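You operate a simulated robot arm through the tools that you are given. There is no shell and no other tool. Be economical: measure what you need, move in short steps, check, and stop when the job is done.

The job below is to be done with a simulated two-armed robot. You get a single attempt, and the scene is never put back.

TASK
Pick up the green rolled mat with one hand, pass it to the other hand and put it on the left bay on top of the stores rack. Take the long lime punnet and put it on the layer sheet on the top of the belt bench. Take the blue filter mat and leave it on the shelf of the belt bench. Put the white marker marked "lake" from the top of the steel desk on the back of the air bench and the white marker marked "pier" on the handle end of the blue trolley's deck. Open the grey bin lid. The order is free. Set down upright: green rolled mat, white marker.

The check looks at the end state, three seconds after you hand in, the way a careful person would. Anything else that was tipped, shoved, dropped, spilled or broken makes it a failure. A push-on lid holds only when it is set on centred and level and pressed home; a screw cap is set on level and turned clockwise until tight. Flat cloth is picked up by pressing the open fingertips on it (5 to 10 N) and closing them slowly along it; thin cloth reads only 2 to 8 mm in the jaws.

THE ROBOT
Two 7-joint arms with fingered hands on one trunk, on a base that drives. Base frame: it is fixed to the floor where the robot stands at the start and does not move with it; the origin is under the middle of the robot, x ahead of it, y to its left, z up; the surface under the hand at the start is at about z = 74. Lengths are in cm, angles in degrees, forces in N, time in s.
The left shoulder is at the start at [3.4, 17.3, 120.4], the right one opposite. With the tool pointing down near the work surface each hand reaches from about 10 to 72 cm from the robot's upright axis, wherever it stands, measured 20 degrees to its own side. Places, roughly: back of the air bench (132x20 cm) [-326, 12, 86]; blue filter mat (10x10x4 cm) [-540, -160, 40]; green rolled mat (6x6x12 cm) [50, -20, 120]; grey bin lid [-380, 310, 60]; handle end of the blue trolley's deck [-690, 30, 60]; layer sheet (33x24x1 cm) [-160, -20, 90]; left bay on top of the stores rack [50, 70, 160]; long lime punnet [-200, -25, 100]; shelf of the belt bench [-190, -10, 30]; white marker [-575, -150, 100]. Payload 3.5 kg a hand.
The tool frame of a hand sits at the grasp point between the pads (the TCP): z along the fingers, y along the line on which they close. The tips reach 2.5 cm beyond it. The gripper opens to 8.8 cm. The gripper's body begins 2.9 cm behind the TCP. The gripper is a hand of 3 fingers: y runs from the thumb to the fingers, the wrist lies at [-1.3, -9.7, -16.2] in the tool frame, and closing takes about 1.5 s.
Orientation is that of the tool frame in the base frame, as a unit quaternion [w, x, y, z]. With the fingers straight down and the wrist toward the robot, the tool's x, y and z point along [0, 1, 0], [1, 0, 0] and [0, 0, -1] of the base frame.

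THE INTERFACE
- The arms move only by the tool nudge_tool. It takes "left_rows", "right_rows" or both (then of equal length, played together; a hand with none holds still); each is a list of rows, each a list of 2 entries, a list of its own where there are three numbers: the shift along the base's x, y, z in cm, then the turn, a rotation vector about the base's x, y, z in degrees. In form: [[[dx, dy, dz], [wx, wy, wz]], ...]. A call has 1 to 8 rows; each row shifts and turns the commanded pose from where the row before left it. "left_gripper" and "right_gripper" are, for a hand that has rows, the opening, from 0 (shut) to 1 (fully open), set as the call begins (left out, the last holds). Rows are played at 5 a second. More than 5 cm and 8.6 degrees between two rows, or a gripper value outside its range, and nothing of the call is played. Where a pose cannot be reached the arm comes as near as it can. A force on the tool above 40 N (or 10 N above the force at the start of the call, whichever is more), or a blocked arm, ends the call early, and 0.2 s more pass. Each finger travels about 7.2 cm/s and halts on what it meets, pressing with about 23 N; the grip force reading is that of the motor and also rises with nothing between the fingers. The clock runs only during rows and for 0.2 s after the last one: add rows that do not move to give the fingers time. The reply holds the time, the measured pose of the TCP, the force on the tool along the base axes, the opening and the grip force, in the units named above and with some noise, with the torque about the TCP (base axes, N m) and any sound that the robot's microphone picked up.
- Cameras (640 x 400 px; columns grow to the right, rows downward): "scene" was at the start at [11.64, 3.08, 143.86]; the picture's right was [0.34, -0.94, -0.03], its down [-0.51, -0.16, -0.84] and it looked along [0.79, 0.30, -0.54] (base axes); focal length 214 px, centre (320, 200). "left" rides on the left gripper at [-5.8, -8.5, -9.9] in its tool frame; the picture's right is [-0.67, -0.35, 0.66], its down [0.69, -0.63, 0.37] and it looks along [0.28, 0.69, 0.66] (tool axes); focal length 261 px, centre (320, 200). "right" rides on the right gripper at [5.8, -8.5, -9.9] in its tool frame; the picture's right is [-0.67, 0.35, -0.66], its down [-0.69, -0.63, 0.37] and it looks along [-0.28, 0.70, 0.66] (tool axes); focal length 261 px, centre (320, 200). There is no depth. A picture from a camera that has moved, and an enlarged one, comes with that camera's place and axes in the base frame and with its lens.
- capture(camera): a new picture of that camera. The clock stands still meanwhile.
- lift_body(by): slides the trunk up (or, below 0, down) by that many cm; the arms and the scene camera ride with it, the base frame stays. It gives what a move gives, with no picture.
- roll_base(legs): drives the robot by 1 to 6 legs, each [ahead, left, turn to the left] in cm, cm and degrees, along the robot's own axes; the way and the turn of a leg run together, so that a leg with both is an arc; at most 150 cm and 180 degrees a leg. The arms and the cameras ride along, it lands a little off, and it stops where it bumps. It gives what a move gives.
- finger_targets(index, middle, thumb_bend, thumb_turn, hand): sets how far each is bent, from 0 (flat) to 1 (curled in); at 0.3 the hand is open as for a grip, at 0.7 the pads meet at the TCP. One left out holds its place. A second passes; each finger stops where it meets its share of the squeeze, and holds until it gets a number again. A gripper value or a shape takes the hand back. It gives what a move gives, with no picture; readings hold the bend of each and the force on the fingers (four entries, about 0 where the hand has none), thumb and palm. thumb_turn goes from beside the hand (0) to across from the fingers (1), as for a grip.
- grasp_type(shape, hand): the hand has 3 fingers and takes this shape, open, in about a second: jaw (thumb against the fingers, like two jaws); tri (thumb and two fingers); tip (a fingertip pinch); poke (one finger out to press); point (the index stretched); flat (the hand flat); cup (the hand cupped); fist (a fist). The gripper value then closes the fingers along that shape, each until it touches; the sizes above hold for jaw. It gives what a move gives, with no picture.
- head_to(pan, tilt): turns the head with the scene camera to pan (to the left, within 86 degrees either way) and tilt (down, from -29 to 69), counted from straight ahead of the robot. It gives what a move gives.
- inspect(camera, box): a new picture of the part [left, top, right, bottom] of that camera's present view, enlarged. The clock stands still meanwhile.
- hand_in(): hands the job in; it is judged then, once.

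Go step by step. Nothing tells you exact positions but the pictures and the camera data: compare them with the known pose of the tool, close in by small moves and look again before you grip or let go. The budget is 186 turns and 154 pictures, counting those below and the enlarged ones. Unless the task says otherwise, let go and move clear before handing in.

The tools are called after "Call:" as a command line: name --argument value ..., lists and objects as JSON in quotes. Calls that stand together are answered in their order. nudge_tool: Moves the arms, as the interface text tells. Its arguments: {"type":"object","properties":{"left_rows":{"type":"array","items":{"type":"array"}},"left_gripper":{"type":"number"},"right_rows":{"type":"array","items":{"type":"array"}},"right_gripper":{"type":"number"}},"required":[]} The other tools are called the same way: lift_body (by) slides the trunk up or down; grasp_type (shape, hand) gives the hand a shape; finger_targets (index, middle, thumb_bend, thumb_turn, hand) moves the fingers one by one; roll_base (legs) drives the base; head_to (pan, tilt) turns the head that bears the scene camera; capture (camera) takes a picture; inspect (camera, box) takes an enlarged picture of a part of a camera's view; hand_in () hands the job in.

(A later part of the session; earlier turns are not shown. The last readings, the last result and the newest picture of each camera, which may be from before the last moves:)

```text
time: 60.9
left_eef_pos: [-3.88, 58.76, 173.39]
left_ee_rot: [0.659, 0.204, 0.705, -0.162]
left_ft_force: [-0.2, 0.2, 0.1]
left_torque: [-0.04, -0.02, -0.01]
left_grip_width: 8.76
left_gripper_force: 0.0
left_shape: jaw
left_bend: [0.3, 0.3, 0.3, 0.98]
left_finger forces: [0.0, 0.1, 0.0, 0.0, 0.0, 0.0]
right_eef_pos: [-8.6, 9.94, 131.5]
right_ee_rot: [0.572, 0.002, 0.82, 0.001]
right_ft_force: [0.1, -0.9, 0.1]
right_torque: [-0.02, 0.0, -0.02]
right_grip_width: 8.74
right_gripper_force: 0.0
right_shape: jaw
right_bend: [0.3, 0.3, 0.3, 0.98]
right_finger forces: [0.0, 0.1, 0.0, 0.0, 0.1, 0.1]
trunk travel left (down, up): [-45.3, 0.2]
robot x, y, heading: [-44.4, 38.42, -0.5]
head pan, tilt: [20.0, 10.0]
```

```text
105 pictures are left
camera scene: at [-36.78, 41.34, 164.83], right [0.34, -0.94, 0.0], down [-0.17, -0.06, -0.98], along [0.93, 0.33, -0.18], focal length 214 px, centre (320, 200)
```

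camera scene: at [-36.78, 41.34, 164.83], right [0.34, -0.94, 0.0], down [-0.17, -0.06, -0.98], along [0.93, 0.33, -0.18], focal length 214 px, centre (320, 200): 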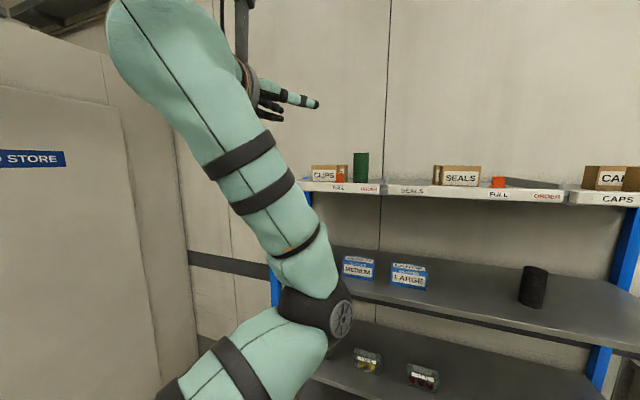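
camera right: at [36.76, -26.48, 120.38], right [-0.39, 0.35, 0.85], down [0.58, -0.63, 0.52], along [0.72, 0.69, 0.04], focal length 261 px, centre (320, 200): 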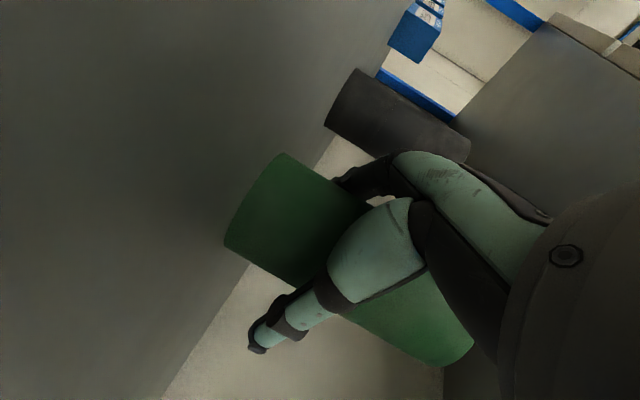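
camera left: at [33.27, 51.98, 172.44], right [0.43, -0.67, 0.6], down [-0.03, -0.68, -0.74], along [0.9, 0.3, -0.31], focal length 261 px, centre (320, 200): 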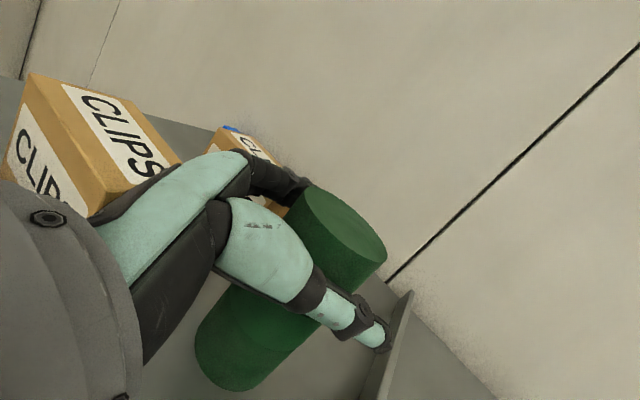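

Green mat is done. I fold the left hand back down while lowering, then turn around to face the belt bench.

Call:
nudge_tool --left_rows '[[[0, 0, -3.5], [6.32, 3.83, -3.85]], [[0, 0, -3.5], [6.32, 3.83, -3.85]], [[0, 0, -3.5], [6.32, 3.83, -3.85]], [[0, 0, -3.5], [6.32, 3.83, -3.85]], [[0, 0, -3.5], [6.32, 3.83, -3.85]], [[0, 0, -3.5], [6.32, 3.83, -3.85]], [[0, 0, -3.5], [6.32, 3.83, -3.85]], [[0, 0, -3.5], [6.32, 3.83, -3.85]]]'

Call:
nudge_tool --left_rows '[[[0, 0, -3.5], [6.32, 3.83, -3.85]], [[0, 0, -3.5], [6.32, 3.83, -3.85]], [[0, 0, -3.5], [6.32, 3.83, -3.85]], [[0, 0, -3.5], [6.32, 3.83, -3.85]], [[-2, 0, -2], [0, 0, 0]], [[-2, 0, -2], [0, 0, 0]]]'

Call:
roll_base --legs '[[0, 0, 180]]'

Call:
head_to --pan 15 --tilt 20

Call:
capture --camera "scene"

```text
time: 61.8
left_eef_pos: [-1.18, 65.18, 155.92]
left_ee_rot: [0.464, 0.299, 0.825, -0.124]
left_ft_force: [-0.7, -0.1, 0.4]
left_torque: [0.0, 0.0, -0.01]
left_grip_width: 8.76
left_gripper_force: 0.0
left_shape: jaw
left_bend: [0.3, 0.3, 0.3, 0.98]
left_finger forces: [0.1, 0.0, 0.0, 0.1, 0.0, 0.0]
right_eef_pos: [-8.76, 10.21, 131.62]
right_ee_rot: [0.574, 0.001, 0.819, 0.0]
right_ft_force: [-0.6, -0.6, 0.2]
right_torque: [-0.02, -0.03, 0.03]
right_grip_width: 8.77
right_gripper_force: 0.1
right_shape: jaw
right_bend: [0.3, 0.3, 0.3, 0.98]
right_finger forces: [0.0, 0.0, 0.1, 0.0, 0.0, 0.0]
trunk travel left (down, up): [-45.3, 0.2]
robot x, y, heading: [-44.58, 38.09, -0.7]
head pan, tilt: [20.0, 10.0]
stopped in row 4 (left hand): the arm was blocked; the commanded pose is now the measured one
```

```text
time: 63.4
left_eef_pos: [-4.5, 68.16, 138.89]
left_ee_rot: [0.261, 0.457, 0.85, -0.02]
left_ft_force: [-0.3, 0.2, -0.3]
left_torque: [-0.02, 0.0, 0.0]
left_grip_width: 8.79
left_gripper_force: 0.1
left_shape: jaw
left_bend: [0.3, 0.3, 0.3, 0.98]
left_finger forces: [0.1, 0.1, 0.0, 0.0, 0.0, 0.0]
left hand out of reach, approached as far as the arm can: row 6
right_eef_pos: [-8.8, 9.94, 131.45]
right_ee_rot: [0.574, 0.001, 0.819, 0.0]
right_ft_force: [0.0, -0.2, 0.3]
right_torque: [0.01, -0.02, 0.01]
right_grip_width: 8.79
right_gripper_force: 0.0
right_shape: jaw
right_bend: [0.3, 0.3, 0.3, 0.98]
right_finger forces: [0.0, 0.1, 0.0, 0.0, 0.0, 0.0]
trunk travel left (down, up): [-45.3, 0.2]
robot x, y, heading: [-44.76, 38.37, -0.5]
head pan, tilt: [20.0, 10.0]
stopped in row 6 (left hand): the arm was blocked; the commanded pose is now the measured one
```

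```text
time: 71.1
left_eef_pos: [-85.19, 9.04, 138.89]
left_ee_rot: [-0.021, 0.846, -0.464, -0.261]
left_ft_force: [-0.9, -0.8, 0.4]
left_torque: [-0.05, 0.0, 0.01]
left_grip_width: 8.76
left_gripper_force: 0.0
left_shape: jaw
left_bend: [0.3, 0.3, 0.3, 0.98]
left_finger forces: [0.1, 0.1, 0.0, 0.0, 0.0, 0.0]
right_eef_pos: [-80.01, 67.19, 131.63]
right_ee_rot: [-0.004, 0.818, -0.009, -0.575]
right_ft_force: [-0.4, -0.8, -0.7]
right_torque: [0.0, -0.01, 0.01]
right_grip_width: 8.76
right_gripper_force: 0.0
right_shape: jaw
right_bend: [0.3, 0.3, 0.3, 0.98]
right_finger forces: [0.1, 0.1, 0.0, 0.1, 0.0, 0.0]
trunk travel left (down, up): [-45.3, 0.2]
robot x, y, heading: [-44.79, 38.22, 178.8]
head pan, tilt: [20.0, 10.0]
```

```text
time: 71.9
left_eef_pos: [-85.27, 9.03, 139.0]
left_ee_rot: [-0.022, 0.847, -0.463, -0.26]
left_ft_force: [0.4, -0.3, -1.0]
left_torque: [0.0, 0.01, -0.02]
left_grip_width: 8.77
left_gripper_force: 0.0
left_shape: jaw
left_bend: [0.3, 0.3, 0.3, 0.98]
left_finger forces: [0.0, 0.0, 0.0, 0.1, 0.0, 0.1]
right_eef_pos: [-80.0, 67.17, 131.64]
right_ee_rot: [-0.004, 0.819, -0.009, -0.574]
right_ft_force: [1.0, -0.2, 0.0]
right_torque: [-0.02, 0.05, 0.0]
right_grip_width: 8.77
right_gripper_force: 0.1
right_shape: jaw
right_bend: [0.3, 0.3, 0.3, 0.98]
right_finger forces: [0.1, 0.0, 0.0, 0.0, 0.0, 0.0]
trunk travel left (down, up): [-45.3, 0.2]
robot x, y, heading: [-44.92, 38.04, 178.3]
head pan, tilt: [15.0, 20.0]
```

```text
104 pictures are left
camera scene: at [-52.97, 36.01, 163.23], right [-0.24, 0.97, 0.0], down [0.33, 0.08, -0.94], along [-0.91, -0.22, -0.34], focal length 214 px, centre (320, 200)
```

scene: 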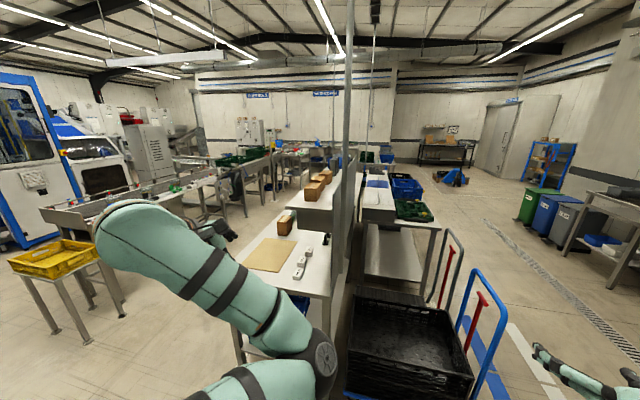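

Big hall. The tan layer sheet lies on the bench ahead-left. I zoom in.

Call:
inspect --camera "scene" --box '[220, 130, 440, 270]'

Call:
inspect --camera "scene" --box '[0, 100, 260, 260]'

Call:
inspect --camera "scene" --box '[400, 90, 640, 250]'

```text
2.86 times, centred on (330, 200) of scene
camera zoom: at [-52.97, 36.01, 163.23], right [-0.24, 0.97, 0.0], down [0.33, 0.08, -0.94], along [-0.91, -0.22, -0.34], focal length 613 px, centre (291, 200)
```

zoom: 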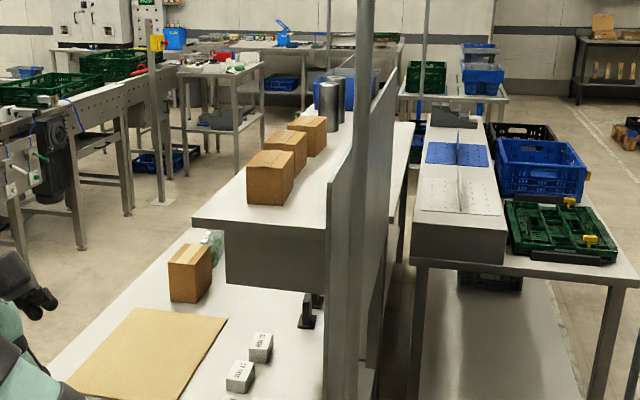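

```text
2.46 times, centred on (130, 180) of scene
camera zoom: at [-52.97, 36.01, 163.23], right [-0.24, 0.97, 0.0], down [0.33, 0.08, -0.94], along [-0.91, -0.22, -0.34], focal length 528 px, centre (788, 249)
```

zoom: 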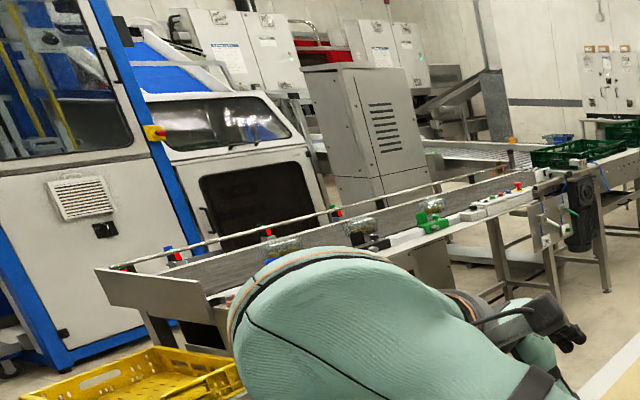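

```text
2.50 times, centred on (520, 170) of scene
camera zoom: at [-52.97, 36.01, 163.23], right [-0.24, 0.97, 0.0], down [0.33, 0.08, -0.94], along [-0.91, -0.22, -0.34], focal length 536 px, centre (-180, 275)
```

zoom: 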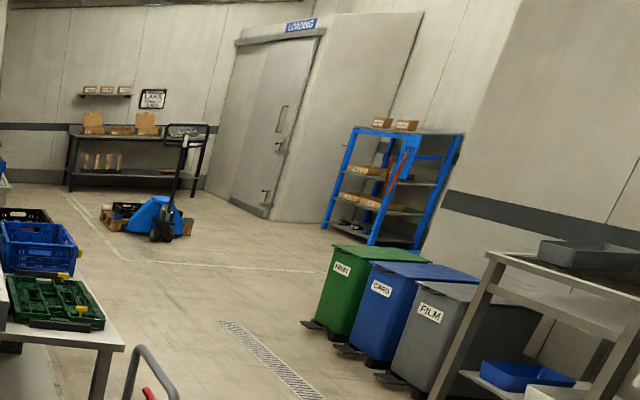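

The punnet sits on the bench at about (-202,-23), behind a brown box; sheet centre ≈ (-153,-19). The bench's open side faces -y. I drive around to stand in front of it.

Call:
roll_base --legs '[[0, 66, 0], [0, 66, 1.7], [138, 0, 0], [0, 0, -90]]'

Call:
head_to --pan 0 --tilt 35

Call:
capture --camera "scene"

```text
time: 89.1
left_eef_pos: [-211.68, -52.9, 138.94]
left_ee_rot: [0.201, -0.266, 0.928, 0.167]
left_ft_force: [0.0, 1.1, 0.9]
left_torque: [0.03, -0.04, -0.01]
left_grip_width: 8.75
left_gripper_force: 0.1
left_shape: jaw
left_bend: [0.3, 0.3, 0.3, 0.98]
left_finger forces: [0.0, 0.0, 0.0, 0.0, 0.0, 0.1]
right_eef_pos: [-153.64, -58.77, 131.6]
right_ee_rot: [0.411, -0.57, 0.588, 0.4]
right_ft_force: [-0.1, 0.4, -0.2]
right_torque: [-0.03, 0.04, -0.01]
right_grip_width: 8.77
right_gripper_force: 0.1
right_shape: jaw
right_bend: [0.3, 0.3, 0.3, 0.98]
right_finger forces: [0.0, 0.0, 0.0, 0.1, 0.1, 0.1]
trunk travel left (down, up): [-45.3, 0.2]
robot x, y, heading: [-183.08, -93.49, 88.0]
head pan, tilt: [15.0, 20.0]
```

```text
time: 89.9
left_eef_pos: [-211.81, -52.83, 138.94]
left_ee_rot: [0.2, -0.266, 0.928, 0.168]
left_ft_force: [-0.6, 0.5, 0.2]
left_torque: [0.02, -0.01, 0.0]
left_grip_width: 8.79
left_gripper_force: 0.1
left_shape: jaw
left_bend: [0.3, 0.3, 0.3, 0.98]
left_finger forces: [0.1, 0.0, 0.0, 0.0, 0.0, 0.1]
right_eef_pos: [-153.63, -58.77, 131.64]
right_ee_rot: [0.412, -0.57, 0.587, 0.4]
right_ft_force: [-0.3, 0.5, -0.7]
right_torque: [-0.01, 0.04, 0.02]
right_grip_width: 8.77
right_gripper_force: 0.0
right_shape: jaw
right_bend: [0.3, 0.3, 0.3, 0.98]
right_finger forces: [0.0, 0.0, 0.0, 0.0, 0.0, 0.0]
trunk travel left (down, up): [-45.3, 0.2]
robot x, y, heading: [-182.99, -93.91, 87.8]
head pan, tilt: [0.0, 35.0]
```

```text
100 pictures are left
camera scene: at [-182.91, -85.9, 160.84], right [1.0, -0.03, 0.0], down [-0.02, -0.57, -0.82], along [0.03, 0.82, -0.57], focal length 214 px, centre (320, 200)
```

scene: 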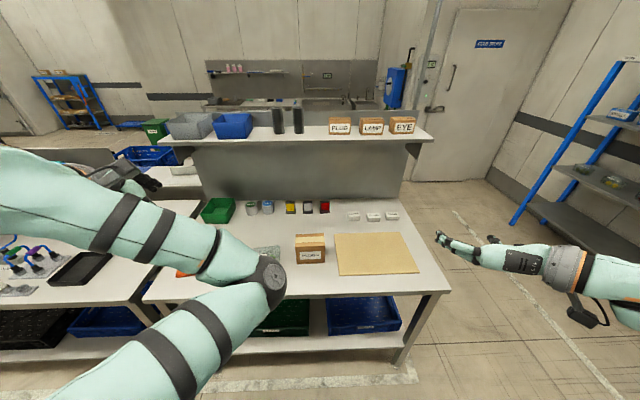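

Call:
nudge_tool --left_rows '[[[-1, 2, 0], [-3.23, 3.98, -5.53]], [[-1, 2, 0], [-3.23, 3.98, -5.53]], [[-1, 2, 0], [-3.23, 3.98, -5.53]], [[-1, 2, 0], [-3.23, 3.98, -5.53]], [[-1, 2, 0], [-3.23, 3.98, -5.53]], [[-1, 2, 0], [-3.23, 3.98, -5.53]]]'

Call:
lift_body --by -12

Call:
capture --camera "scene"

Call:
capture --camera "left"

```text
time: 91.3
left_eef_pos: [-217.9, -40.6, 138.96]
left_ee_rot: [0.0, 0.018, 1.0, -0.001]
left_ft_force: [-0.2, 1.8, -0.3]
left_torque: [0.0, 0.0, -0.01]
left_grip_width: 8.77
left_gripper_force: 0.1
left_shape: jaw
left_bend: [0.3, 0.3, 0.3, 0.98]
left_finger forces: [0.1, 0.1, 0.1, 0.0, 0.1, 0.0]
right_eef_pos: [-153.71, -58.79, 131.52]
right_ee_rot: [0.412, -0.57, 0.588, 0.4]
right_ft_force: [-0.6, 0.0, 0.8]
right_torque: [0.02, 0.01, -0.03]
right_grip_width: 8.79
right_gripper_force: 0.1
right_shape: jaw
right_bend: [0.3, 0.3, 0.3, 0.98]
right_finger forces: [0.0, 0.0, 0.0, 0.0, 0.1, 0.1]
trunk travel left (down, up): [-45.3, 0.2]
robot x, y, heading: [-183.26, -93.52, 88.0]
head pan, tilt: [0.0, 35.0]
```

```text
time: 92.8
left_eef_pos: [-217.75, -40.9, 127.07]
left_ee_rot: [0.0, 0.017, 1.0, 0.0]
left_ft_force: [0.3, -0.2, 0.5]
left_torque: [0.02, -0.01, 0.01]
left_grip_width: 8.75
left_gripper_force: 0.1
left_shape: jaw
left_bend: [0.3, 0.3, 0.3, 0.98]
left_finger forces: [0.0, 0.1, 0.0, 0.0, 0.0, 0.0]
right_eef_pos: [-153.68, -58.78, 119.69]
right_ee_rot: [0.411, -0.57, 0.588, 0.4]
right_ft_force: [-0.1, -0.8, 0.0]
right_torque: [-0.01, 0.02, 0.0]
right_grip_width: 8.77
right_gripper_force: 0.0
right_shape: jaw
right_bend: [0.3, 0.3, 0.3, 0.98]
right_finger forces: [0.0, 0.0, 0.1, 0.0, 0.0, 0.0]
trunk travel left (down, up): [-33.3, 12.2]
robot x, y, heading: [-182.99, -93.85, 88.0]
head pan, tilt: [0.0, 35.0]
```

```text
99 pictures are left
camera scene: at [-182.83, -83.76, 148.32], right [1.0, -0.03, 0.0], down [-0.02, -0.61, -0.79], along [0.03, 0.79, -0.61], focal length 214 px, centre (320, 200)
```

scene: 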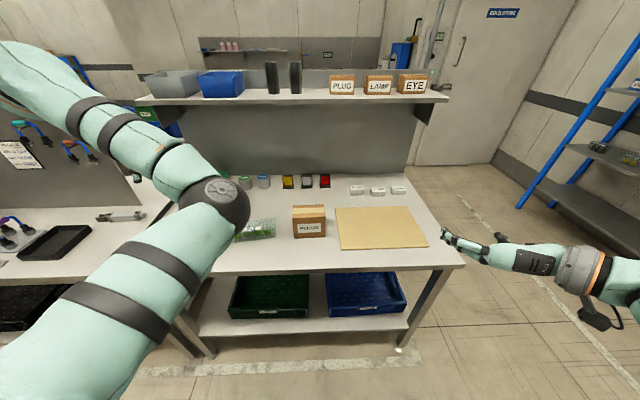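

```text
98 pictures are left
camera left: at [-212.22, -49.61, 137.04], right [0.66, -0.37, -0.66], down [-0.71, -0.61, -0.37], along [-0.26, 0.7, -0.66], focal length 261 px, centre (320, 200)
```

left: 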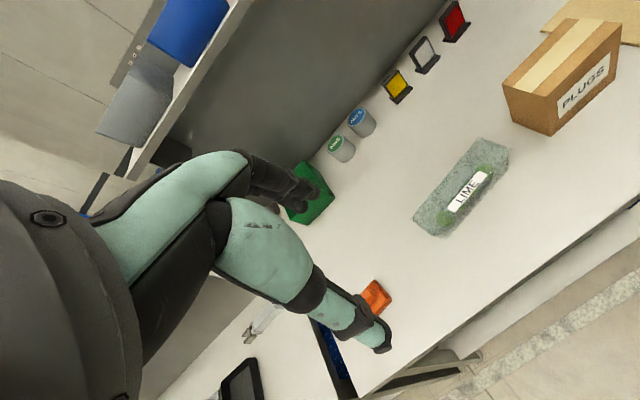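

Call:
inspect --camera "left" --box '[380, 110, 540, 260]'

Call:
inspect --camera "scene" --box '[220, 190, 340, 270]'

```text
2.67 times, centred on (460, 185) of left
camera zoom: at [-212.22, -49.61, 137.04], right [0.66, -0.37, -0.66], down [-0.71, -0.61, -0.37], along [-0.26, 0.7, -0.66], focal length 695 px, centre (-53, 240)
```

zoom: 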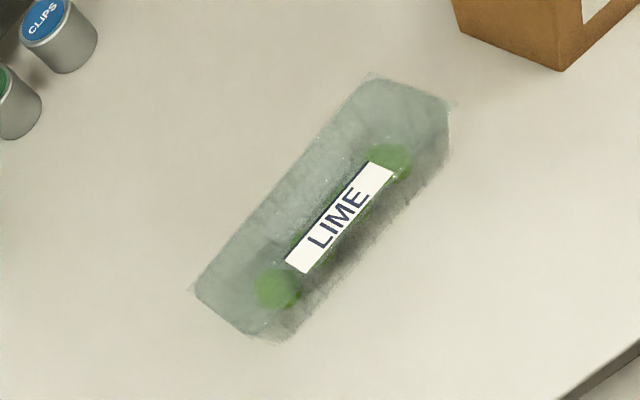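

```text
5.00 times, centred on (280, 230) of scene
camera zoom: at [-182.83, -83.76, 148.32], right [1.0, -0.03, 0.0], down [-0.02, -0.61, -0.79], along [0.03, 0.79, -0.61], focal length 1072 px, centre (520, 50)
```

zoom: 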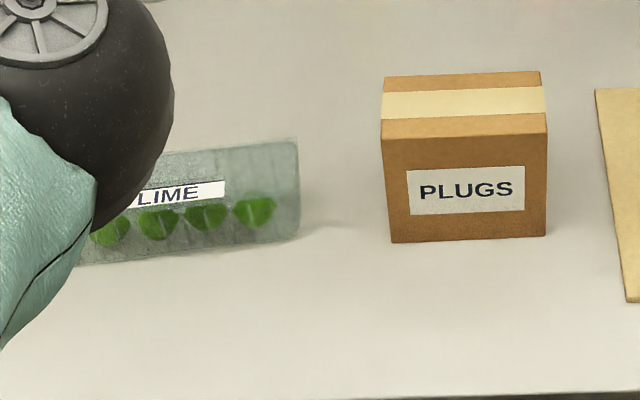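

Punnet centre ≈ (-206.8,-24.6), yawed ≈ 8°, about 6 wide, bench top ≈ 86.5. I move the base nearer and bring the left hand above it.

Call:
roll_base --legs '[[14, 0, 0]]'

Call:
nudge_tool --left_rows '[[[2.7, 0.6, -3], [0, 0, 5.2]], [[2.7, 0.6, -3], [0, 0, 5.3]], [[2.7, 0.6, -3], [0, 0, 0]], [[2.3, 0.4, -3], [0, 0, 0]], [[0, 0, -3], [0, 0, 0]], [[0, 0, -3], [0, 0, 0]]]'

Call:
capture --camera "left"

Call:
capture --camera "scene"

```text
time: 94.1
left_eef_pos: [-217.57, -27.18, 127.02]
left_ee_rot: [-0.001, 0.015, 1.0, 0.001]
left_ft_force: [0.7, 0.0, 0.1]
left_torque: [0.01, -0.01, -0.01]
left_grip_width: 8.76
left_gripper_force: 0.0
left_shape: jaw
left_bend: [0.3, 0.3, 0.3, 0.98]
left_finger forces: [0.0, 0.0, 0.0, 0.0, 0.0, 0.1]
right_eef_pos: [-153.37, -44.72, 119.73]
right_ee_rot: [0.411, -0.57, 0.587, 0.402]
right_ft_force: [-0.1, -0.3, -0.3]
right_torque: [-0.03, 0.0, 0.01]
right_grip_width: 8.77
right_gripper_force: 0.0
right_shape: jaw
right_bend: [0.3, 0.3, 0.3, 0.98]
right_finger forces: [0.0, 0.1, 0.0, 0.1, 0.0, 0.1]
trunk travel left (down, up): [-33.3, 12.2]
robot x, y, heading: [-182.58, -79.54, 88.3]
head pan, tilt: [0.0, 35.0]
```

```text
time: 95.7
left_eef_pos: [-211.76, -24.55, 110.63]
left_ee_rot: [-0.019, -0.115, 0.993, 0.019]
left_ft_force: [-0.2, -0.3, 0.3]
left_torque: [0.0, 0.01, 0.01]
left_grip_width: 8.79
left_gripper_force: 0.1
left_shape: jaw
left_bend: [0.3, 0.3, 0.3, 0.98]
left_finger forces: [0.0, 0.0, 0.0, 0.1, 0.0, 0.0]
right_eef_pos: [-153.16, -44.67, 119.63]
right_ee_rot: [0.411, -0.571, 0.587, 0.401]
right_ft_force: [-0.1, -0.2, 0.9]
right_torque: [-0.02, -0.01, 0.01]
right_grip_width: 8.74
right_gripper_force: 0.1
right_shape: jaw
right_bend: [0.3, 0.3, 0.3, 0.98]
right_finger forces: [0.1, 0.0, 0.0, 0.0, 0.1, 0.0]
trunk travel left (down, up): [-33.3, 12.2]
robot x, y, heading: [-182.63, -79.53, 88.2]
head pan, tilt: [0.0, 35.0]
stopped in row 6 (left hand): the arm was blocked; the commanded pose is now the measured one
```

```text
95 pictures are left
camera left: at [-203.69, -31.72, 120.13], right [0.7, -0.17, -0.69], down [-0.54, -0.76, -0.37], along [-0.46, 0.63, -0.62], focal length 261 px, centre (320, 200)
```

left: 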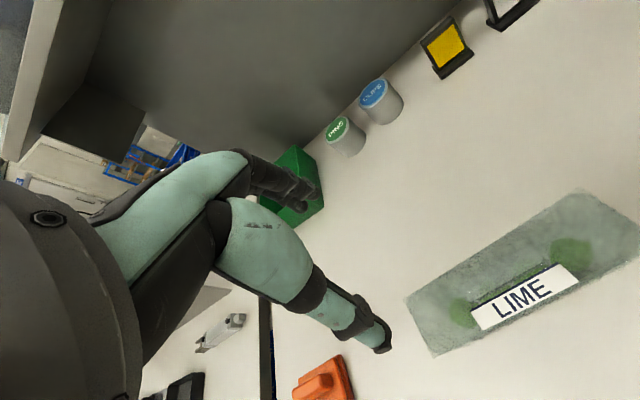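

```text
94 pictures are left
camera scene: at [-182.39, -69.77, 148.34], right [1.0, -0.03, 0.0], down [-0.02, -0.61, -0.79], along [0.02, 0.79, -0.61], focal length 214 px, centre (320, 200)
```

scene: 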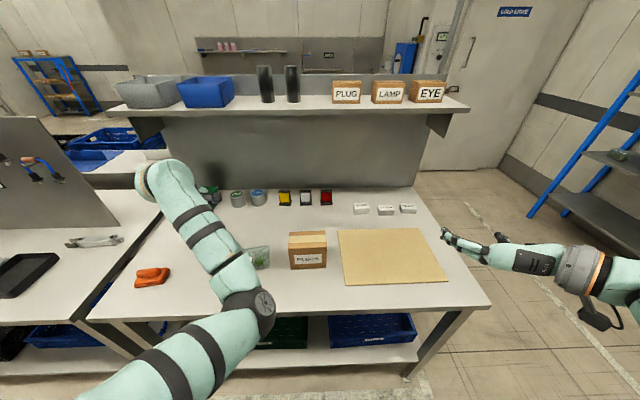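

The left elbow hangs low near the bench edge. I raise the trunk and stand back a little so the arm is straighter.

Call:
lift_body --by 12

Call:
roll_base --legs '[[-7, -4, 0]]'

Call:
nudge_tool --left_rows '[[[1, 2, -2], [0, 2, 0]], [[1, 2, -3], [0, 0, 0]], [[0, 2, -3], [0, 0, 0]], [[0, 1, -3], [0, 0, 0]], [[0, 0, -3], [0, 0, 0]]]'

Call:
capture --camera "left"

Call:
capture --camera "scene"

```text
time: 97.2
left_eef_pos: [-212.51, -24.37, 122.94]
left_ee_rot: [-0.024, -0.12, 0.992, 0.02]
left_ft_force: [0.2, -0.1, 0.1]
left_torque: [0.03, 0.01, 0.01]
left_grip_width: 8.74
left_gripper_force: 0.2
left_shape: jaw
left_bend: [0.3, 0.3, 0.3, 0.98]
left_finger forces: [0.1, 0.0, 0.1, 0.1, 0.0, 0.0]
right_eef_pos: [-153.4, -44.6, 131.63]
right_ee_rot: [0.411, -0.571, 0.587, 0.401]
right_ft_force: [-0.2, -0.9, -1.1]
right_torque: [0.0, 0.03, 0.02]
right_grip_width: 8.78
right_gripper_force: 0.0
right_shape: jaw
right_bend: [0.3, 0.3, 0.3, 0.98]
right_finger forces: [0.1, 0.1, 0.0, 0.0, 0.1, 0.0]
trunk travel left (down, up): [-45.3, 0.2]
robot x, y, heading: [-182.36, -79.65, 88.2]
head pan, tilt: [0.0, 35.0]
```

```text
time: 98.3
left_eef_pos: [-209.33, -30.67, 122.5]
left_ee_rot: [-0.019, -0.122, 0.992, 0.017]
left_ft_force: [0.3, 0.0, -1.5]
left_torque: [-0.02, -0.01, 0.02]
left_grip_width: 8.76
left_gripper_force: 0.1
left_shape: jaw
left_bend: [0.3, 0.3, 0.3, 0.98]
left_finger forces: [0.0, 0.0, 0.0, 0.1, 0.1, 0.0]
right_eef_pos: [-150.05, -51.01, 131.42]
right_ee_rot: [0.409, -0.573, 0.587, 0.399]
right_ft_force: [-0.6, 0.9, -0.2]
right_torque: [0.05, -0.02, -0.03]
right_grip_width: 8.77
right_gripper_force: 0.0
right_shape: jaw
right_bend: [0.3, 0.3, 0.3, 0.98]
right_finger forces: [0.0, 0.0, 0.0, 0.0, 0.0, 0.1]
trunk travel left (down, up): [-45.3, 0.2]
robot x, y, heading: [-179.05, -86.82, 88.3]
head pan, tilt: [0.0, 35.0]
```

```text
time: 99.5
left_eef_pos: [-206.73, -24.26, 108.68]
left_ee_rot: [-0.038, -0.121, 0.992, 0.023]
left_ft_force: [0.6, -0.4, 0.6]
left_torque: [0.0, 0.04, -0.02]
left_grip_width: 8.76
left_gripper_force: 0.0
left_shape: jaw
left_bend: [0.3, 0.3, 0.3, 0.98]
left_finger forces: [0.0, 0.0, 0.0, 0.0, 0.0, 0.1]
right_eef_pos: [-149.73, -51.63, 131.62]
right_ee_rot: [0.411, -0.571, 0.587, 0.4]
right_ft_force: [-0.1, -0.4, -0.2]
right_torque: [0.0, -0.01, -0.03]
right_grip_width: 8.79
right_gripper_force: 0.0
right_shape: jaw
right_bend: [0.3, 0.3, 0.3, 0.98]
right_finger forces: [0.1, 0.0, 0.0, 0.0, 0.0, 0.1]
trunk travel left (down, up): [-45.3, 0.2]
robot x, y, heading: [-178.59, -86.73, 88.4]
head pan, tilt: [0.0, 35.0]
```

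```text
93 pictures are left
camera left: at [-198.26, -31.49, 117.81], right [0.68, -0.15, -0.72], down [-0.54, -0.76, -0.35], along [-0.49, 0.63, -0.6], focal length 261 px, centre (320, 200)
```

left: 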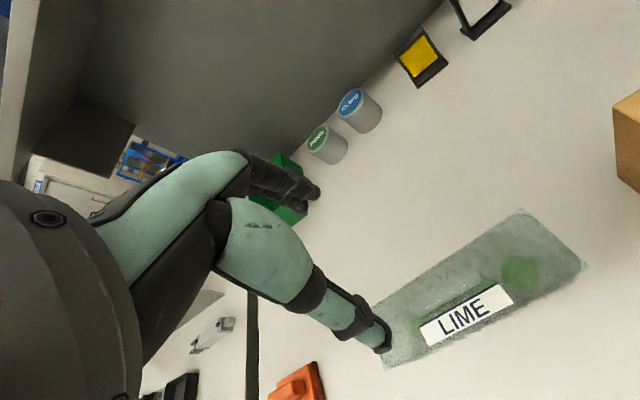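

```text
92 pictures are left
camera scene: at [-178.84, -78.84, 160.83], right [1.0, -0.03, 0.0], down [-0.02, -0.57, -0.82], along [0.03, 0.82, -0.57], focal length 214 px, centre (320, 200)
```

scene: 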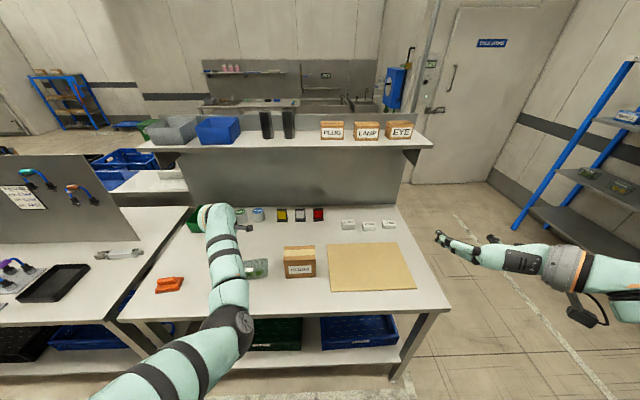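

Call:
nudge_tool --left_rows '[[[0.1, -0.1, -2], [-2.1, -4.6, -2]], [[0.1, 0, -2.5], [0, 0, -3]], [[0, 0, -2.5], [0, 0, 0]], [[0, 0, -2.5], [0, 0, 0]], [[0, 0, -2.5], [0, 0, 0]]]'

Call:
capture --camera "left"

Call:
inspect --camera "scene" --box '[160, 180, 340, 300]'

```text
time: 100.7
left_eef_pos: [-206.45, -24.6, 96.99]
left_ee_rot: [0.001, -0.078, 0.997, 0.001]
left_ft_force: [-0.4, 0.0, 0.5]
left_torque: [-0.01, 0.0, 0.0]
left_grip_width: 8.77
left_gripper_force: 0.1
left_shape: jaw
left_bend: [0.3, 0.3, 0.3, 0.98]
left_finger forces: [0.0, 0.0, 0.1, 0.1, 0.0, 0.1]
right_eef_pos: [-149.63, -51.69, 131.59]
right_ee_rot: [0.41, -0.572, 0.586, 0.4]
right_ft_force: [-0.1, 0.1, -0.8]
right_torque: [0.02, 0.01, 0.01]
right_grip_width: 8.76
right_gripper_force: 0.1
right_shape: jaw
right_bend: [0.3, 0.3, 0.3, 0.98]
right_finger forces: [0.0, 0.0, 0.1, 0.0, 0.0, 0.1]
trunk travel left (down, up): [-45.3, 0.2]
robot x, y, heading: [-179.03, -86.8, 88.0]
head pan, tilt: [0.0, 35.0]
```

```text
91 pictures are left
camera left: at [-199.45, -32.18, 107.08], right [0.72, -0.24, -0.65], down [-0.58, -0.73, -0.37], along [-0.39, 0.64, -0.66], focal length 261 px, centre (320, 200)
```

left: 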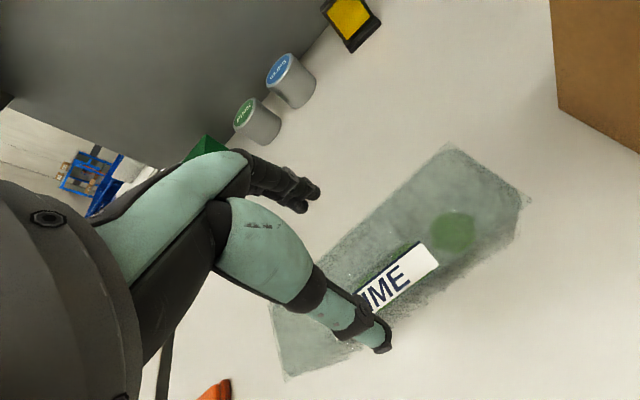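

```text
3.33 times, centred on (250, 240) of scene
camera zoom: at [-178.82, -78.95, 160.83], right [1.0, -0.03, 0.0], down [-0.02, -0.57, -0.82], along [0.03, 0.82, -0.57], focal length 715 px, centre (553, 67)
```

zoom: 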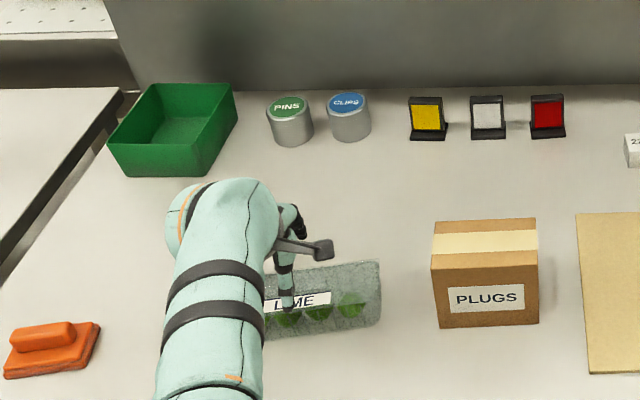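

Aligned. I descend to grip height.

Call:
nudge_tool --left_rows '[[[0, 0, -2], [0, 0, 0]], [[0, 0, -2], [0, 0, 0]], [[0, 0, -1.5], [0, 0, 0]], [[0, 0, -1], [0, 0, 0]]]'

Call:
capture --camera "left"

Call:
inspect --camera "scene" --box '[180, 200, 320, 300]'

```text
time: 101.7
left_eef_pos: [-206.73, -24.56, 90.32]
left_ee_rot: [0.0, -0.079, 0.997, 0.001]
left_ft_force: [0.2, -0.9, -0.2]
left_torque: [-0.01, 0.0, 0.01]
left_grip_width: 8.81
left_gripper_force: 0.1
left_shape: jaw
left_bend: [0.3, 0.3, 0.3, 0.98]
left_finger forces: [0.1, 0.0, 0.1, 0.1, 0.7, 0.0]
right_eef_pos: [-149.56, -51.75, 131.65]
right_ee_rot: [0.411, -0.571, 0.587, 0.401]
right_ft_force: [-1.2, -0.7, 0.1]
right_torque: [-0.02, 0.0, -0.01]
right_grip_width: 8.76
right_gripper_force: 0.1
right_shape: jaw
right_bend: [0.3, 0.3, 0.3, 0.98]
right_finger forces: [0.0, 0.0, 0.0, 0.0, 0.1, 0.0]
trunk travel left (down, up): [-45.3, 0.2]
robot x, y, heading: [-178.95, -86.74, 88.2]
head pan, tilt: [0.0, 35.0]
```

```text
89 pictures are left
camera left: at [-199.6, -32.16, 100.38], right [0.72, -0.24, -0.66], down [-0.58, -0.73, -0.37], along [-0.39, 0.64, -0.66], focal length 261 px, centre (320, 200)
```

left: 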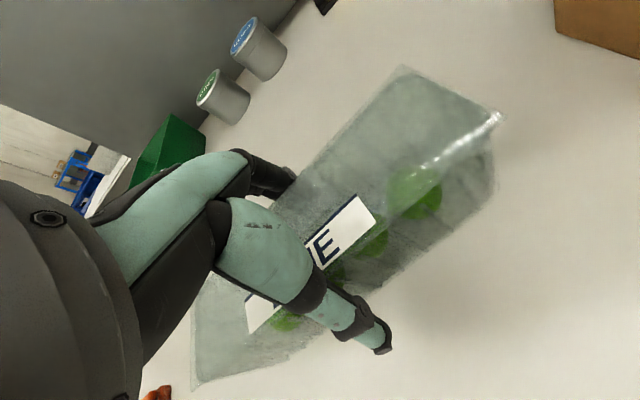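

```text
4.00 times, centred on (250, 250) of scene
camera zoom: at [-178.74, -79.02, 160.84], right [1.0, -0.03, 0.0], down [-0.02, -0.57, -0.82], along [0.02, 0.82, -0.57], focal length 858 px, centre (600, 0)
```

zoom: 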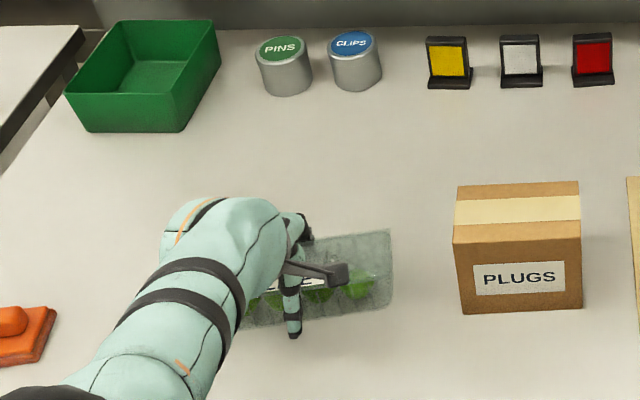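

Call:
nudge_tool --left_rows '[[[0, 0, 0], [0, 0, 0]], [[0, 0, 0], [0, 0, 0]], [[0, 0, 0], [0, 0, 0]], [[0, 0, 0], [0, 0, 0]], [[0, 0, 0], [0, 0, 0]], [[0, 0, 0], [0, 0, 0]], [[0, 0, 0], [0, 0, 0]]]' --left_gripper 0.4

Call:
capture --camera "left"

```text
time: 103.3
left_eef_pos: [-206.71, -24.6, 90.43]
left_ee_rot: [0.0, -0.077, 0.997, 0.002]
left_ft_force: [-0.7, 3.1, 7.1]
left_torque: [0.29, 0.0, 0.01]
left_grip_width: 6.04
left_gripper_force: 22.9
left_shape: jaw
left_bend: [0.74, 0.44, 0.48, 0.98]
left_finger forces: [23.8, 10.1, 0.0, 0.0, 31.1, 0.0]
right_eef_pos: [-149.65, -51.88, 131.48]
right_ee_rot: [0.411, -0.571, 0.586, 0.402]
right_ft_force: [0.5, -0.4, 0.1]
right_torque: [0.0, 0.01, -0.01]
right_grip_width: 8.8
right_gripper_force: 0.0
right_shape: jaw
right_bend: [0.3, 0.3, 0.3, 0.98]
right_finger forces: [0.0, 0.0, 0.0, 0.1, 0.0, 0.0]
trunk travel left (down, up): [-45.3, 0.2]
robot x, y, heading: [-178.8, -86.74, 88.4]
head pan, tilt: [0.0, 35.0]
```

```text
87 pictures are left
camera left: at [-199.58, -32.17, 100.43], right [0.72, -0.24, -0.66], down [-0.58, -0.73, -0.37], along [-0.39, 0.64, -0.66], focal length 261 px, centre (320, 200)
```

left: 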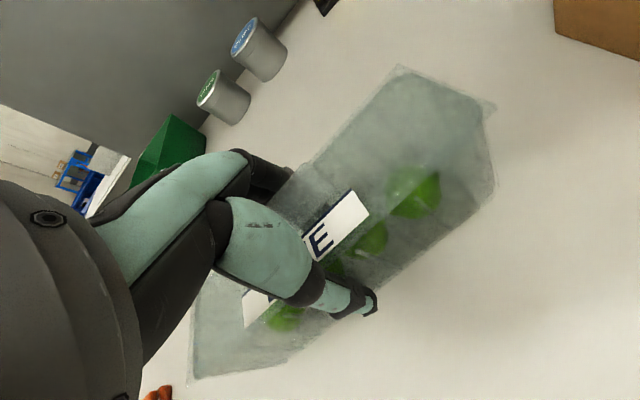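

Gripped (6.0 cm). I lift and check.

Call:
nudge_tool --left_rows '[[[0, 0, 1], [0, 0, 0]], [[0, 0, 2], [0, 0, 0]], [[0, 0, 3], [0, 0, 0]], [[0, 0, 3], [0, 0, 0]], [[0, 0, 3], [0, 0, 0]], [[0, 0, 3], [0, 0, 0]], [[0, 0, 3], [0, 0, 0]]]'

Call:
capture --camera "left"

Call:
capture --camera "scene"

```text
time: 104.9
left_eef_pos: [-206.54, -24.61, 108.59]
left_ee_rot: [0.0, -0.077, 0.997, -0.001]
left_ft_force: [-0.4, 0.0, -0.7]
left_torque: [0.02, 0.01, -0.01]
left_grip_width: 5.93
left_gripper_force: 23.1
left_shape: jaw
left_bend: [0.74, 0.45, 0.47, 0.98]
left_finger forces: [19.3, 8.7, 0.1, 0.0, 27.8, 0.1]
right_eef_pos: [-149.61, -51.81, 131.63]
right_ee_rot: [0.411, -0.57, 0.588, 0.401]
right_ft_force: [-0.3, -0.1, -0.1]
right_torque: [0.0, 0.0, 0.02]
right_grip_width: 8.76
right_gripper_force: 0.1
right_shape: jaw
right_bend: [0.3, 0.3, 0.3, 0.98]
right_finger forces: [0.0, 0.0, 0.1, 0.0, 0.0, 0.0]
trunk travel left (down, up): [-45.3, 0.2]
robot x, y, heading: [-178.41, -86.81, 88.3]
head pan, tilt: [0.0, 35.0]
```

```text
86 pictures are left
camera left: at [-199.53, -32.18, 118.61], right [0.72, -0.24, -0.66], down [-0.58, -0.73, -0.37], along [-0.39, 0.64, -0.66], focal length 261 px, centre (320, 200)
```

left: 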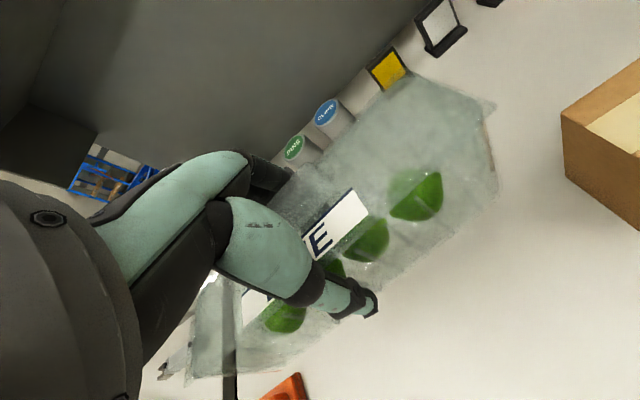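

```text
85 pictures are left
camera scene: at [-178.72, -78.99, 160.84], right [1.0, -0.03, 0.0], down [-0.02, -0.57, -0.82], along [0.02, 0.82, -0.57], focal length 214 px, centre (320, 200)
```

scene: 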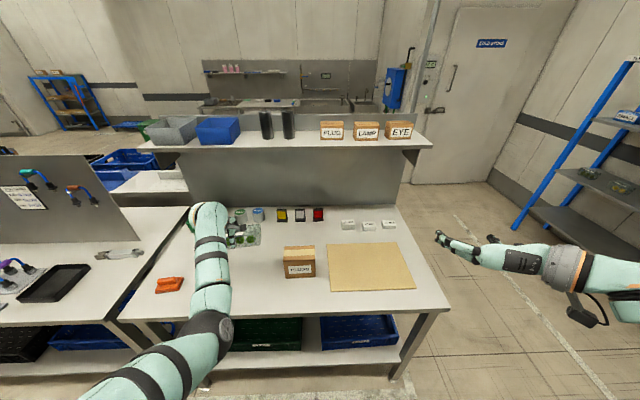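

Call:
roll_base --legs '[[0, -49, 0]]'

Call:
nudge_tool --left_rows '[[[0, 2.5, -2], [0, 0, -4]], [[0, 2.5, -3], [0, 0, -4]], [[0, 0, -3], [0, 0, 0]]]'

Call:
capture --camera "left"

Call:
inspect --camera "scene" --box '[180, 190, 360, 310]'

```text
time: 107.8
left_eef_pos: [-157.24, -25.96, 108.46]
left_ee_rot: [0.001, -0.079, 0.997, 0.0]
left_ft_force: [0.1, 0.2, -0.3]
left_torque: [0.01, 0.01, 0.04]
left_grip_width: 5.93
left_gripper_force: 23.5
left_shape: jaw
left_bend: [0.74, 0.45, 0.47, 0.98]
left_finger forces: [19.2, 8.6, 0.1, 0.1, 27.8, 0.0]
right_eef_pos: [-100.2, -53.11, 131.72]
right_ee_rot: [0.411, -0.572, 0.586, 0.401]
right_ft_force: [-0.1, 0.2, 0.7]
right_torque: [-0.02, -0.02, 0.0]
right_grip_width: 8.76
right_gripper_force: 0.1
right_shape: jaw
right_bend: [0.3, 0.3, 0.3, 0.98]
right_finger forces: [0.0, 0.0, 0.0, 0.1, 0.0, 0.0]
trunk travel left (down, up): [-45.3, 0.2]
robot x, y, heading: [-128.91, -88.37, 88.3]
head pan, tilt: [0.0, 35.0]
```

```text
time: 108.6
left_eef_pos: [-156.9, -21.16, 100.49]
left_ee_rot: [0.0, -0.009, 1.0, 0.001]
left_ft_force: [0.8, 0.4, -2.3]
left_torque: [0.02, 0.01, 0.01]
left_grip_width: 5.92
left_gripper_force: 22.9
left_shape: jaw
left_bend: [0.74, 0.46, 0.46, 0.98]
left_finger forces: [18.4, 8.1, 0.1, 0.0, 26.4, 0.1]
right_eef_pos: [-100.03, -53.14, 131.48]
right_ee_rot: [0.41, -0.571, 0.587, 0.402]
right_ft_force: [-0.5, 0.1, 1.0]
right_torque: [-0.06, -0.03, 0.0]
right_grip_width: 8.77
right_gripper_force: 0.1
right_shape: jaw
right_bend: [0.3, 0.3, 0.3, 0.98]
right_finger forces: [0.0, 0.0, 0.1, 0.0, 0.0, 0.0]
trunk travel left (down, up): [-45.3, 0.2]
robot x, y, heading: [-129.03, -88.26, 88.5]
head pan, tilt: [0.0, 35.0]
```

```text
84 pictures are left
camera left: at [-151.02, -29.53, 110.53], right [0.68, -0.33, -0.66], down [-0.67, -0.64, -0.37], along [-0.3, 0.69, -0.66], focal length 261 px, centre (320, 200)
```

left: 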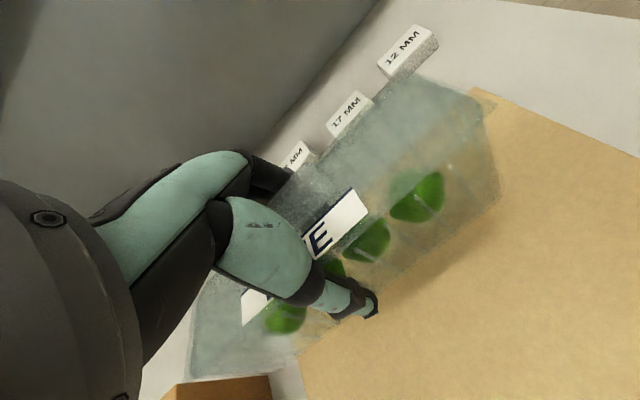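

```text
3.33 times, centred on (270, 250) of scene
camera zoom: at [-128.99, -80.44, 160.84], right [1.0, -0.03, 0.0], down [-0.02, -0.57, -0.82], along [0.02, 0.82, -0.57], focal length 715 px, centre (487, 33)
```

zoom: 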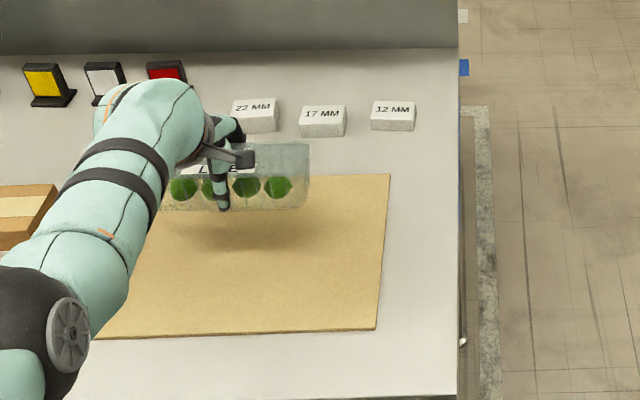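

Call:
nudge_tool --left_rows '[[[0, 0, -3], [0, 0, 0]], [[0, 0, -3], [0, 0, 0]], [[0, 0, -2], [0, 0, 0]], [[0, 0, -0.7], [0, 0, 0]]]'

Call:
capture --camera "left"

Call:
inspect --camera "scene" --box '[180, 190, 360, 310]'

```text
time: 109.6
left_eef_pos: [-158.29, -24.62, 92.85]
left_ee_rot: [0.001, -0.009, 1.0, 0.001]
left_ft_force: [0.1, -0.2, -0.6]
left_torque: [-0.05, -0.01, 0.01]
left_grip_width: 5.91
left_gripper_force: 22.8
left_shape: jaw
left_bend: [0.74, 0.46, 0.46, 0.98]
left_finger forces: [18.2, 8.0, 0.1, 0.0, 26.1, 0.0]
left hand out of reach, approached as far as the arm can: row 1, 2, 3, 4
right_eef_pos: [-99.98, -53.1, 131.56]
right_ee_rot: [0.411, -0.571, 0.586, 0.401]
right_ft_force: [0.5, 0.1, 0.5]
right_torque: [0.03, 0.01, 0.02]
right_grip_width: 8.78
right_gripper_force: 0.0
right_shape: jaw
right_bend: [0.3, 0.3, 0.3, 0.98]
right_finger forces: [0.1, 0.0, 0.1, 0.0, 0.1, 0.0]
trunk travel left (down, up): [-45.3, 0.2]
robot x, y, heading: [-128.96, -88.3, 88.4]
head pan, tilt: [0.0, 35.0]
```

```text
82 pictures are left
camera left: at [-152.36, -33.09, 102.91], right [0.68, -0.34, -0.66], down [-0.67, -0.64, -0.37], along [-0.3, 0.69, -0.66], focal length 261 px, centre (320, 200)
```

left: 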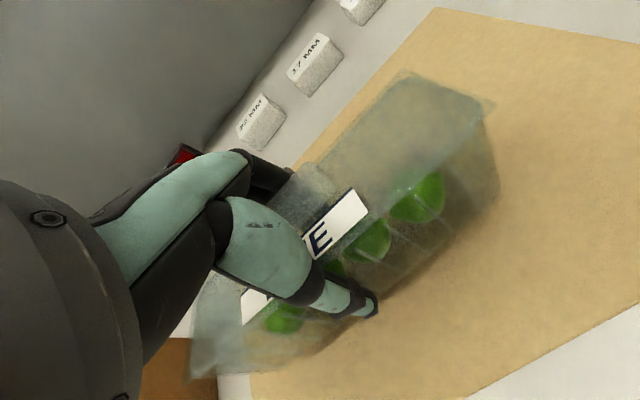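

```text
3.33 times, centred on (270, 250) of scene
camera zoom: at [-129.05, -80.41, 160.83], right [1.0, -0.03, 0.0], down [-0.02, -0.57, -0.82], along [0.02, 0.82, -0.57], focal length 715 px, centre (487, 33)
```

zoom: 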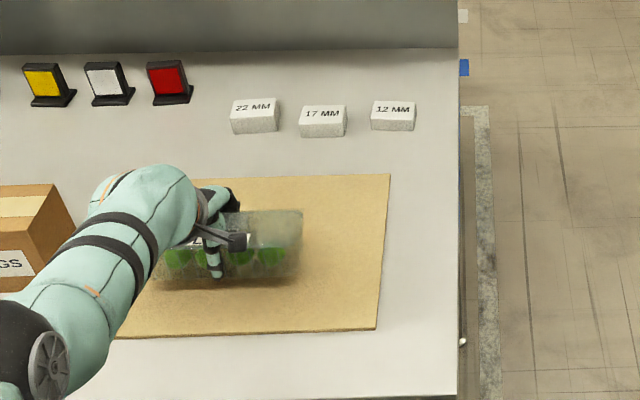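

Reach limit; I drive 4 cm ahead and lower with the trunk.

Call:
roll_base --legs '[[4, 0, 0]]'

Call:
lift_body --by -1.4

Call:
inspect --camera "scene" --box '[180, 190, 360, 310]'

```text
time: 110.5
left_eef_pos: [-158.21, -21.37, 93.4]
left_ee_rot: [0.001, -0.008, 1.0, 0.004]
left_ft_force: [0.7, -1.1, -0.8]
left_torque: [0.06, -0.04, 0.0]
left_grip_width: 5.91
left_gripper_force: 22.8
left_shape: jaw
left_bend: [0.74, 0.46, 0.46, 0.98]
left_finger forces: [18.3, 8.0, 0.0, 0.0, 26.1, 0.1]
right_eef_pos: [-99.91, -50.22, 131.84]
right_ee_rot: [0.413, -0.57, 0.585, 0.403]
right_ft_force: [0.9, -0.6, -0.1]
right_torque: [0.03, 0.03, 0.01]
right_grip_width: 8.76
right_gripper_force: 0.0
right_shape: jaw
right_bend: [0.3, 0.3, 0.3, 0.98]
right_finger forces: [0.0, 0.0, 0.0, 0.1, 0.0, 0.0]
trunk travel left (down, up): [-45.3, 0.2]
robot x, y, heading: [-128.69, -84.26, 88.5]
head pan, tilt: [0.0, 35.0]
```

```text
time: 111.1
left_eef_pos: [-158.18, -20.92, 91.72]
left_ee_rot: [0.0, -0.009, 1.0, 0.002]
left_ft_force: [-0.6, -0.6, -0.1]
left_torque: [-0.04, 0.01, -0.03]
left_grip_width: 5.9
left_gripper_force: 23.1
left_shape: jaw
left_bend: [0.74, 0.46, 0.46, 0.98]
left_finger forces: [18.6, 8.4, 0.1, 0.0, 26.6, 0.1]
right_eef_pos: [-99.83, -49.44, 130.32]
right_ee_rot: [0.412, -0.57, 0.586, 0.402]
right_ft_force: [-0.3, -0.6, -0.4]
right_torque: [0.01, 0.0, 0.0]
right_grip_width: 8.79
right_gripper_force: 0.0
right_shape: jaw
right_bend: [0.3, 0.3, 0.3, 0.98]
right_finger forces: [0.0, 0.0, 0.1, 0.0, 0.1, 0.0]
trunk travel left (down, up): [-43.9, 1.6]
robot x, y, heading: [-129.47, -84.69, 88.4]
head pan, tilt: [0.0, 35.0]
```

```text
3.33 times, centred on (270, 250) of scene
camera zoom: at [-128.89, -76.89, 159.47], right [1.0, -0.03, 0.0], down [-0.02, -0.57, -0.82], along [0.02, 0.82, -0.57], focal length 715 px, centre (487, 33)
```

zoom: 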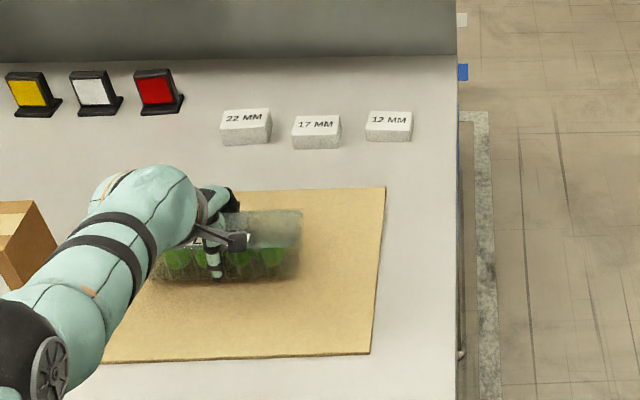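

Near contact. Small steps down until the force rises.

Call:
nudge_tool --left_rows '[[[0, 0, -0.4], [0, 0, 0]], [[0, 0, -0.3], [0, 0, 0]], [[0, 0, 0], [0, 0, 0]]]'

```text
time: 111.9
left_eef_pos: [-158.17, -20.99, 91.2]
left_ee_rot: [0.0, -0.008, 1.0, 0.001]
left_ft_force: [-0.4, 1.1, 11.0]
left_torque: [0.28, -0.07, 0.01]
left_grip_width: 5.93
left_gripper_force: 23.0
left_shape: jaw
left_bend: [0.74, 0.46, 0.46, 0.98]
left_finger forces: [20.7, 8.8, 0.1, 0.0, 28.9, 0.1]
left hand out of reach, approached as far as the arm can: row 2
right_eef_pos: [-99.73, -49.36, 130.26]
right_ee_rot: [0.41, -0.571, 0.586, 0.402]
right_ft_force: [0.3, 0.7, -0.4]
right_torque: [-0.02, -0.01, 0.01]
right_grip_width: 8.77
right_gripper_force: 0.0
right_shape: jaw
right_bend: [0.3, 0.3, 0.3, 0.98]
right_finger forces: [0.1, 0.1, 0.0, 0.0, 0.0, 0.0]
trunk travel left (down, up): [-43.9, 1.6]
robot x, y, heading: [-128.88, -84.13, 88.4]
head pan, tilt: [0.0, 35.0]
```

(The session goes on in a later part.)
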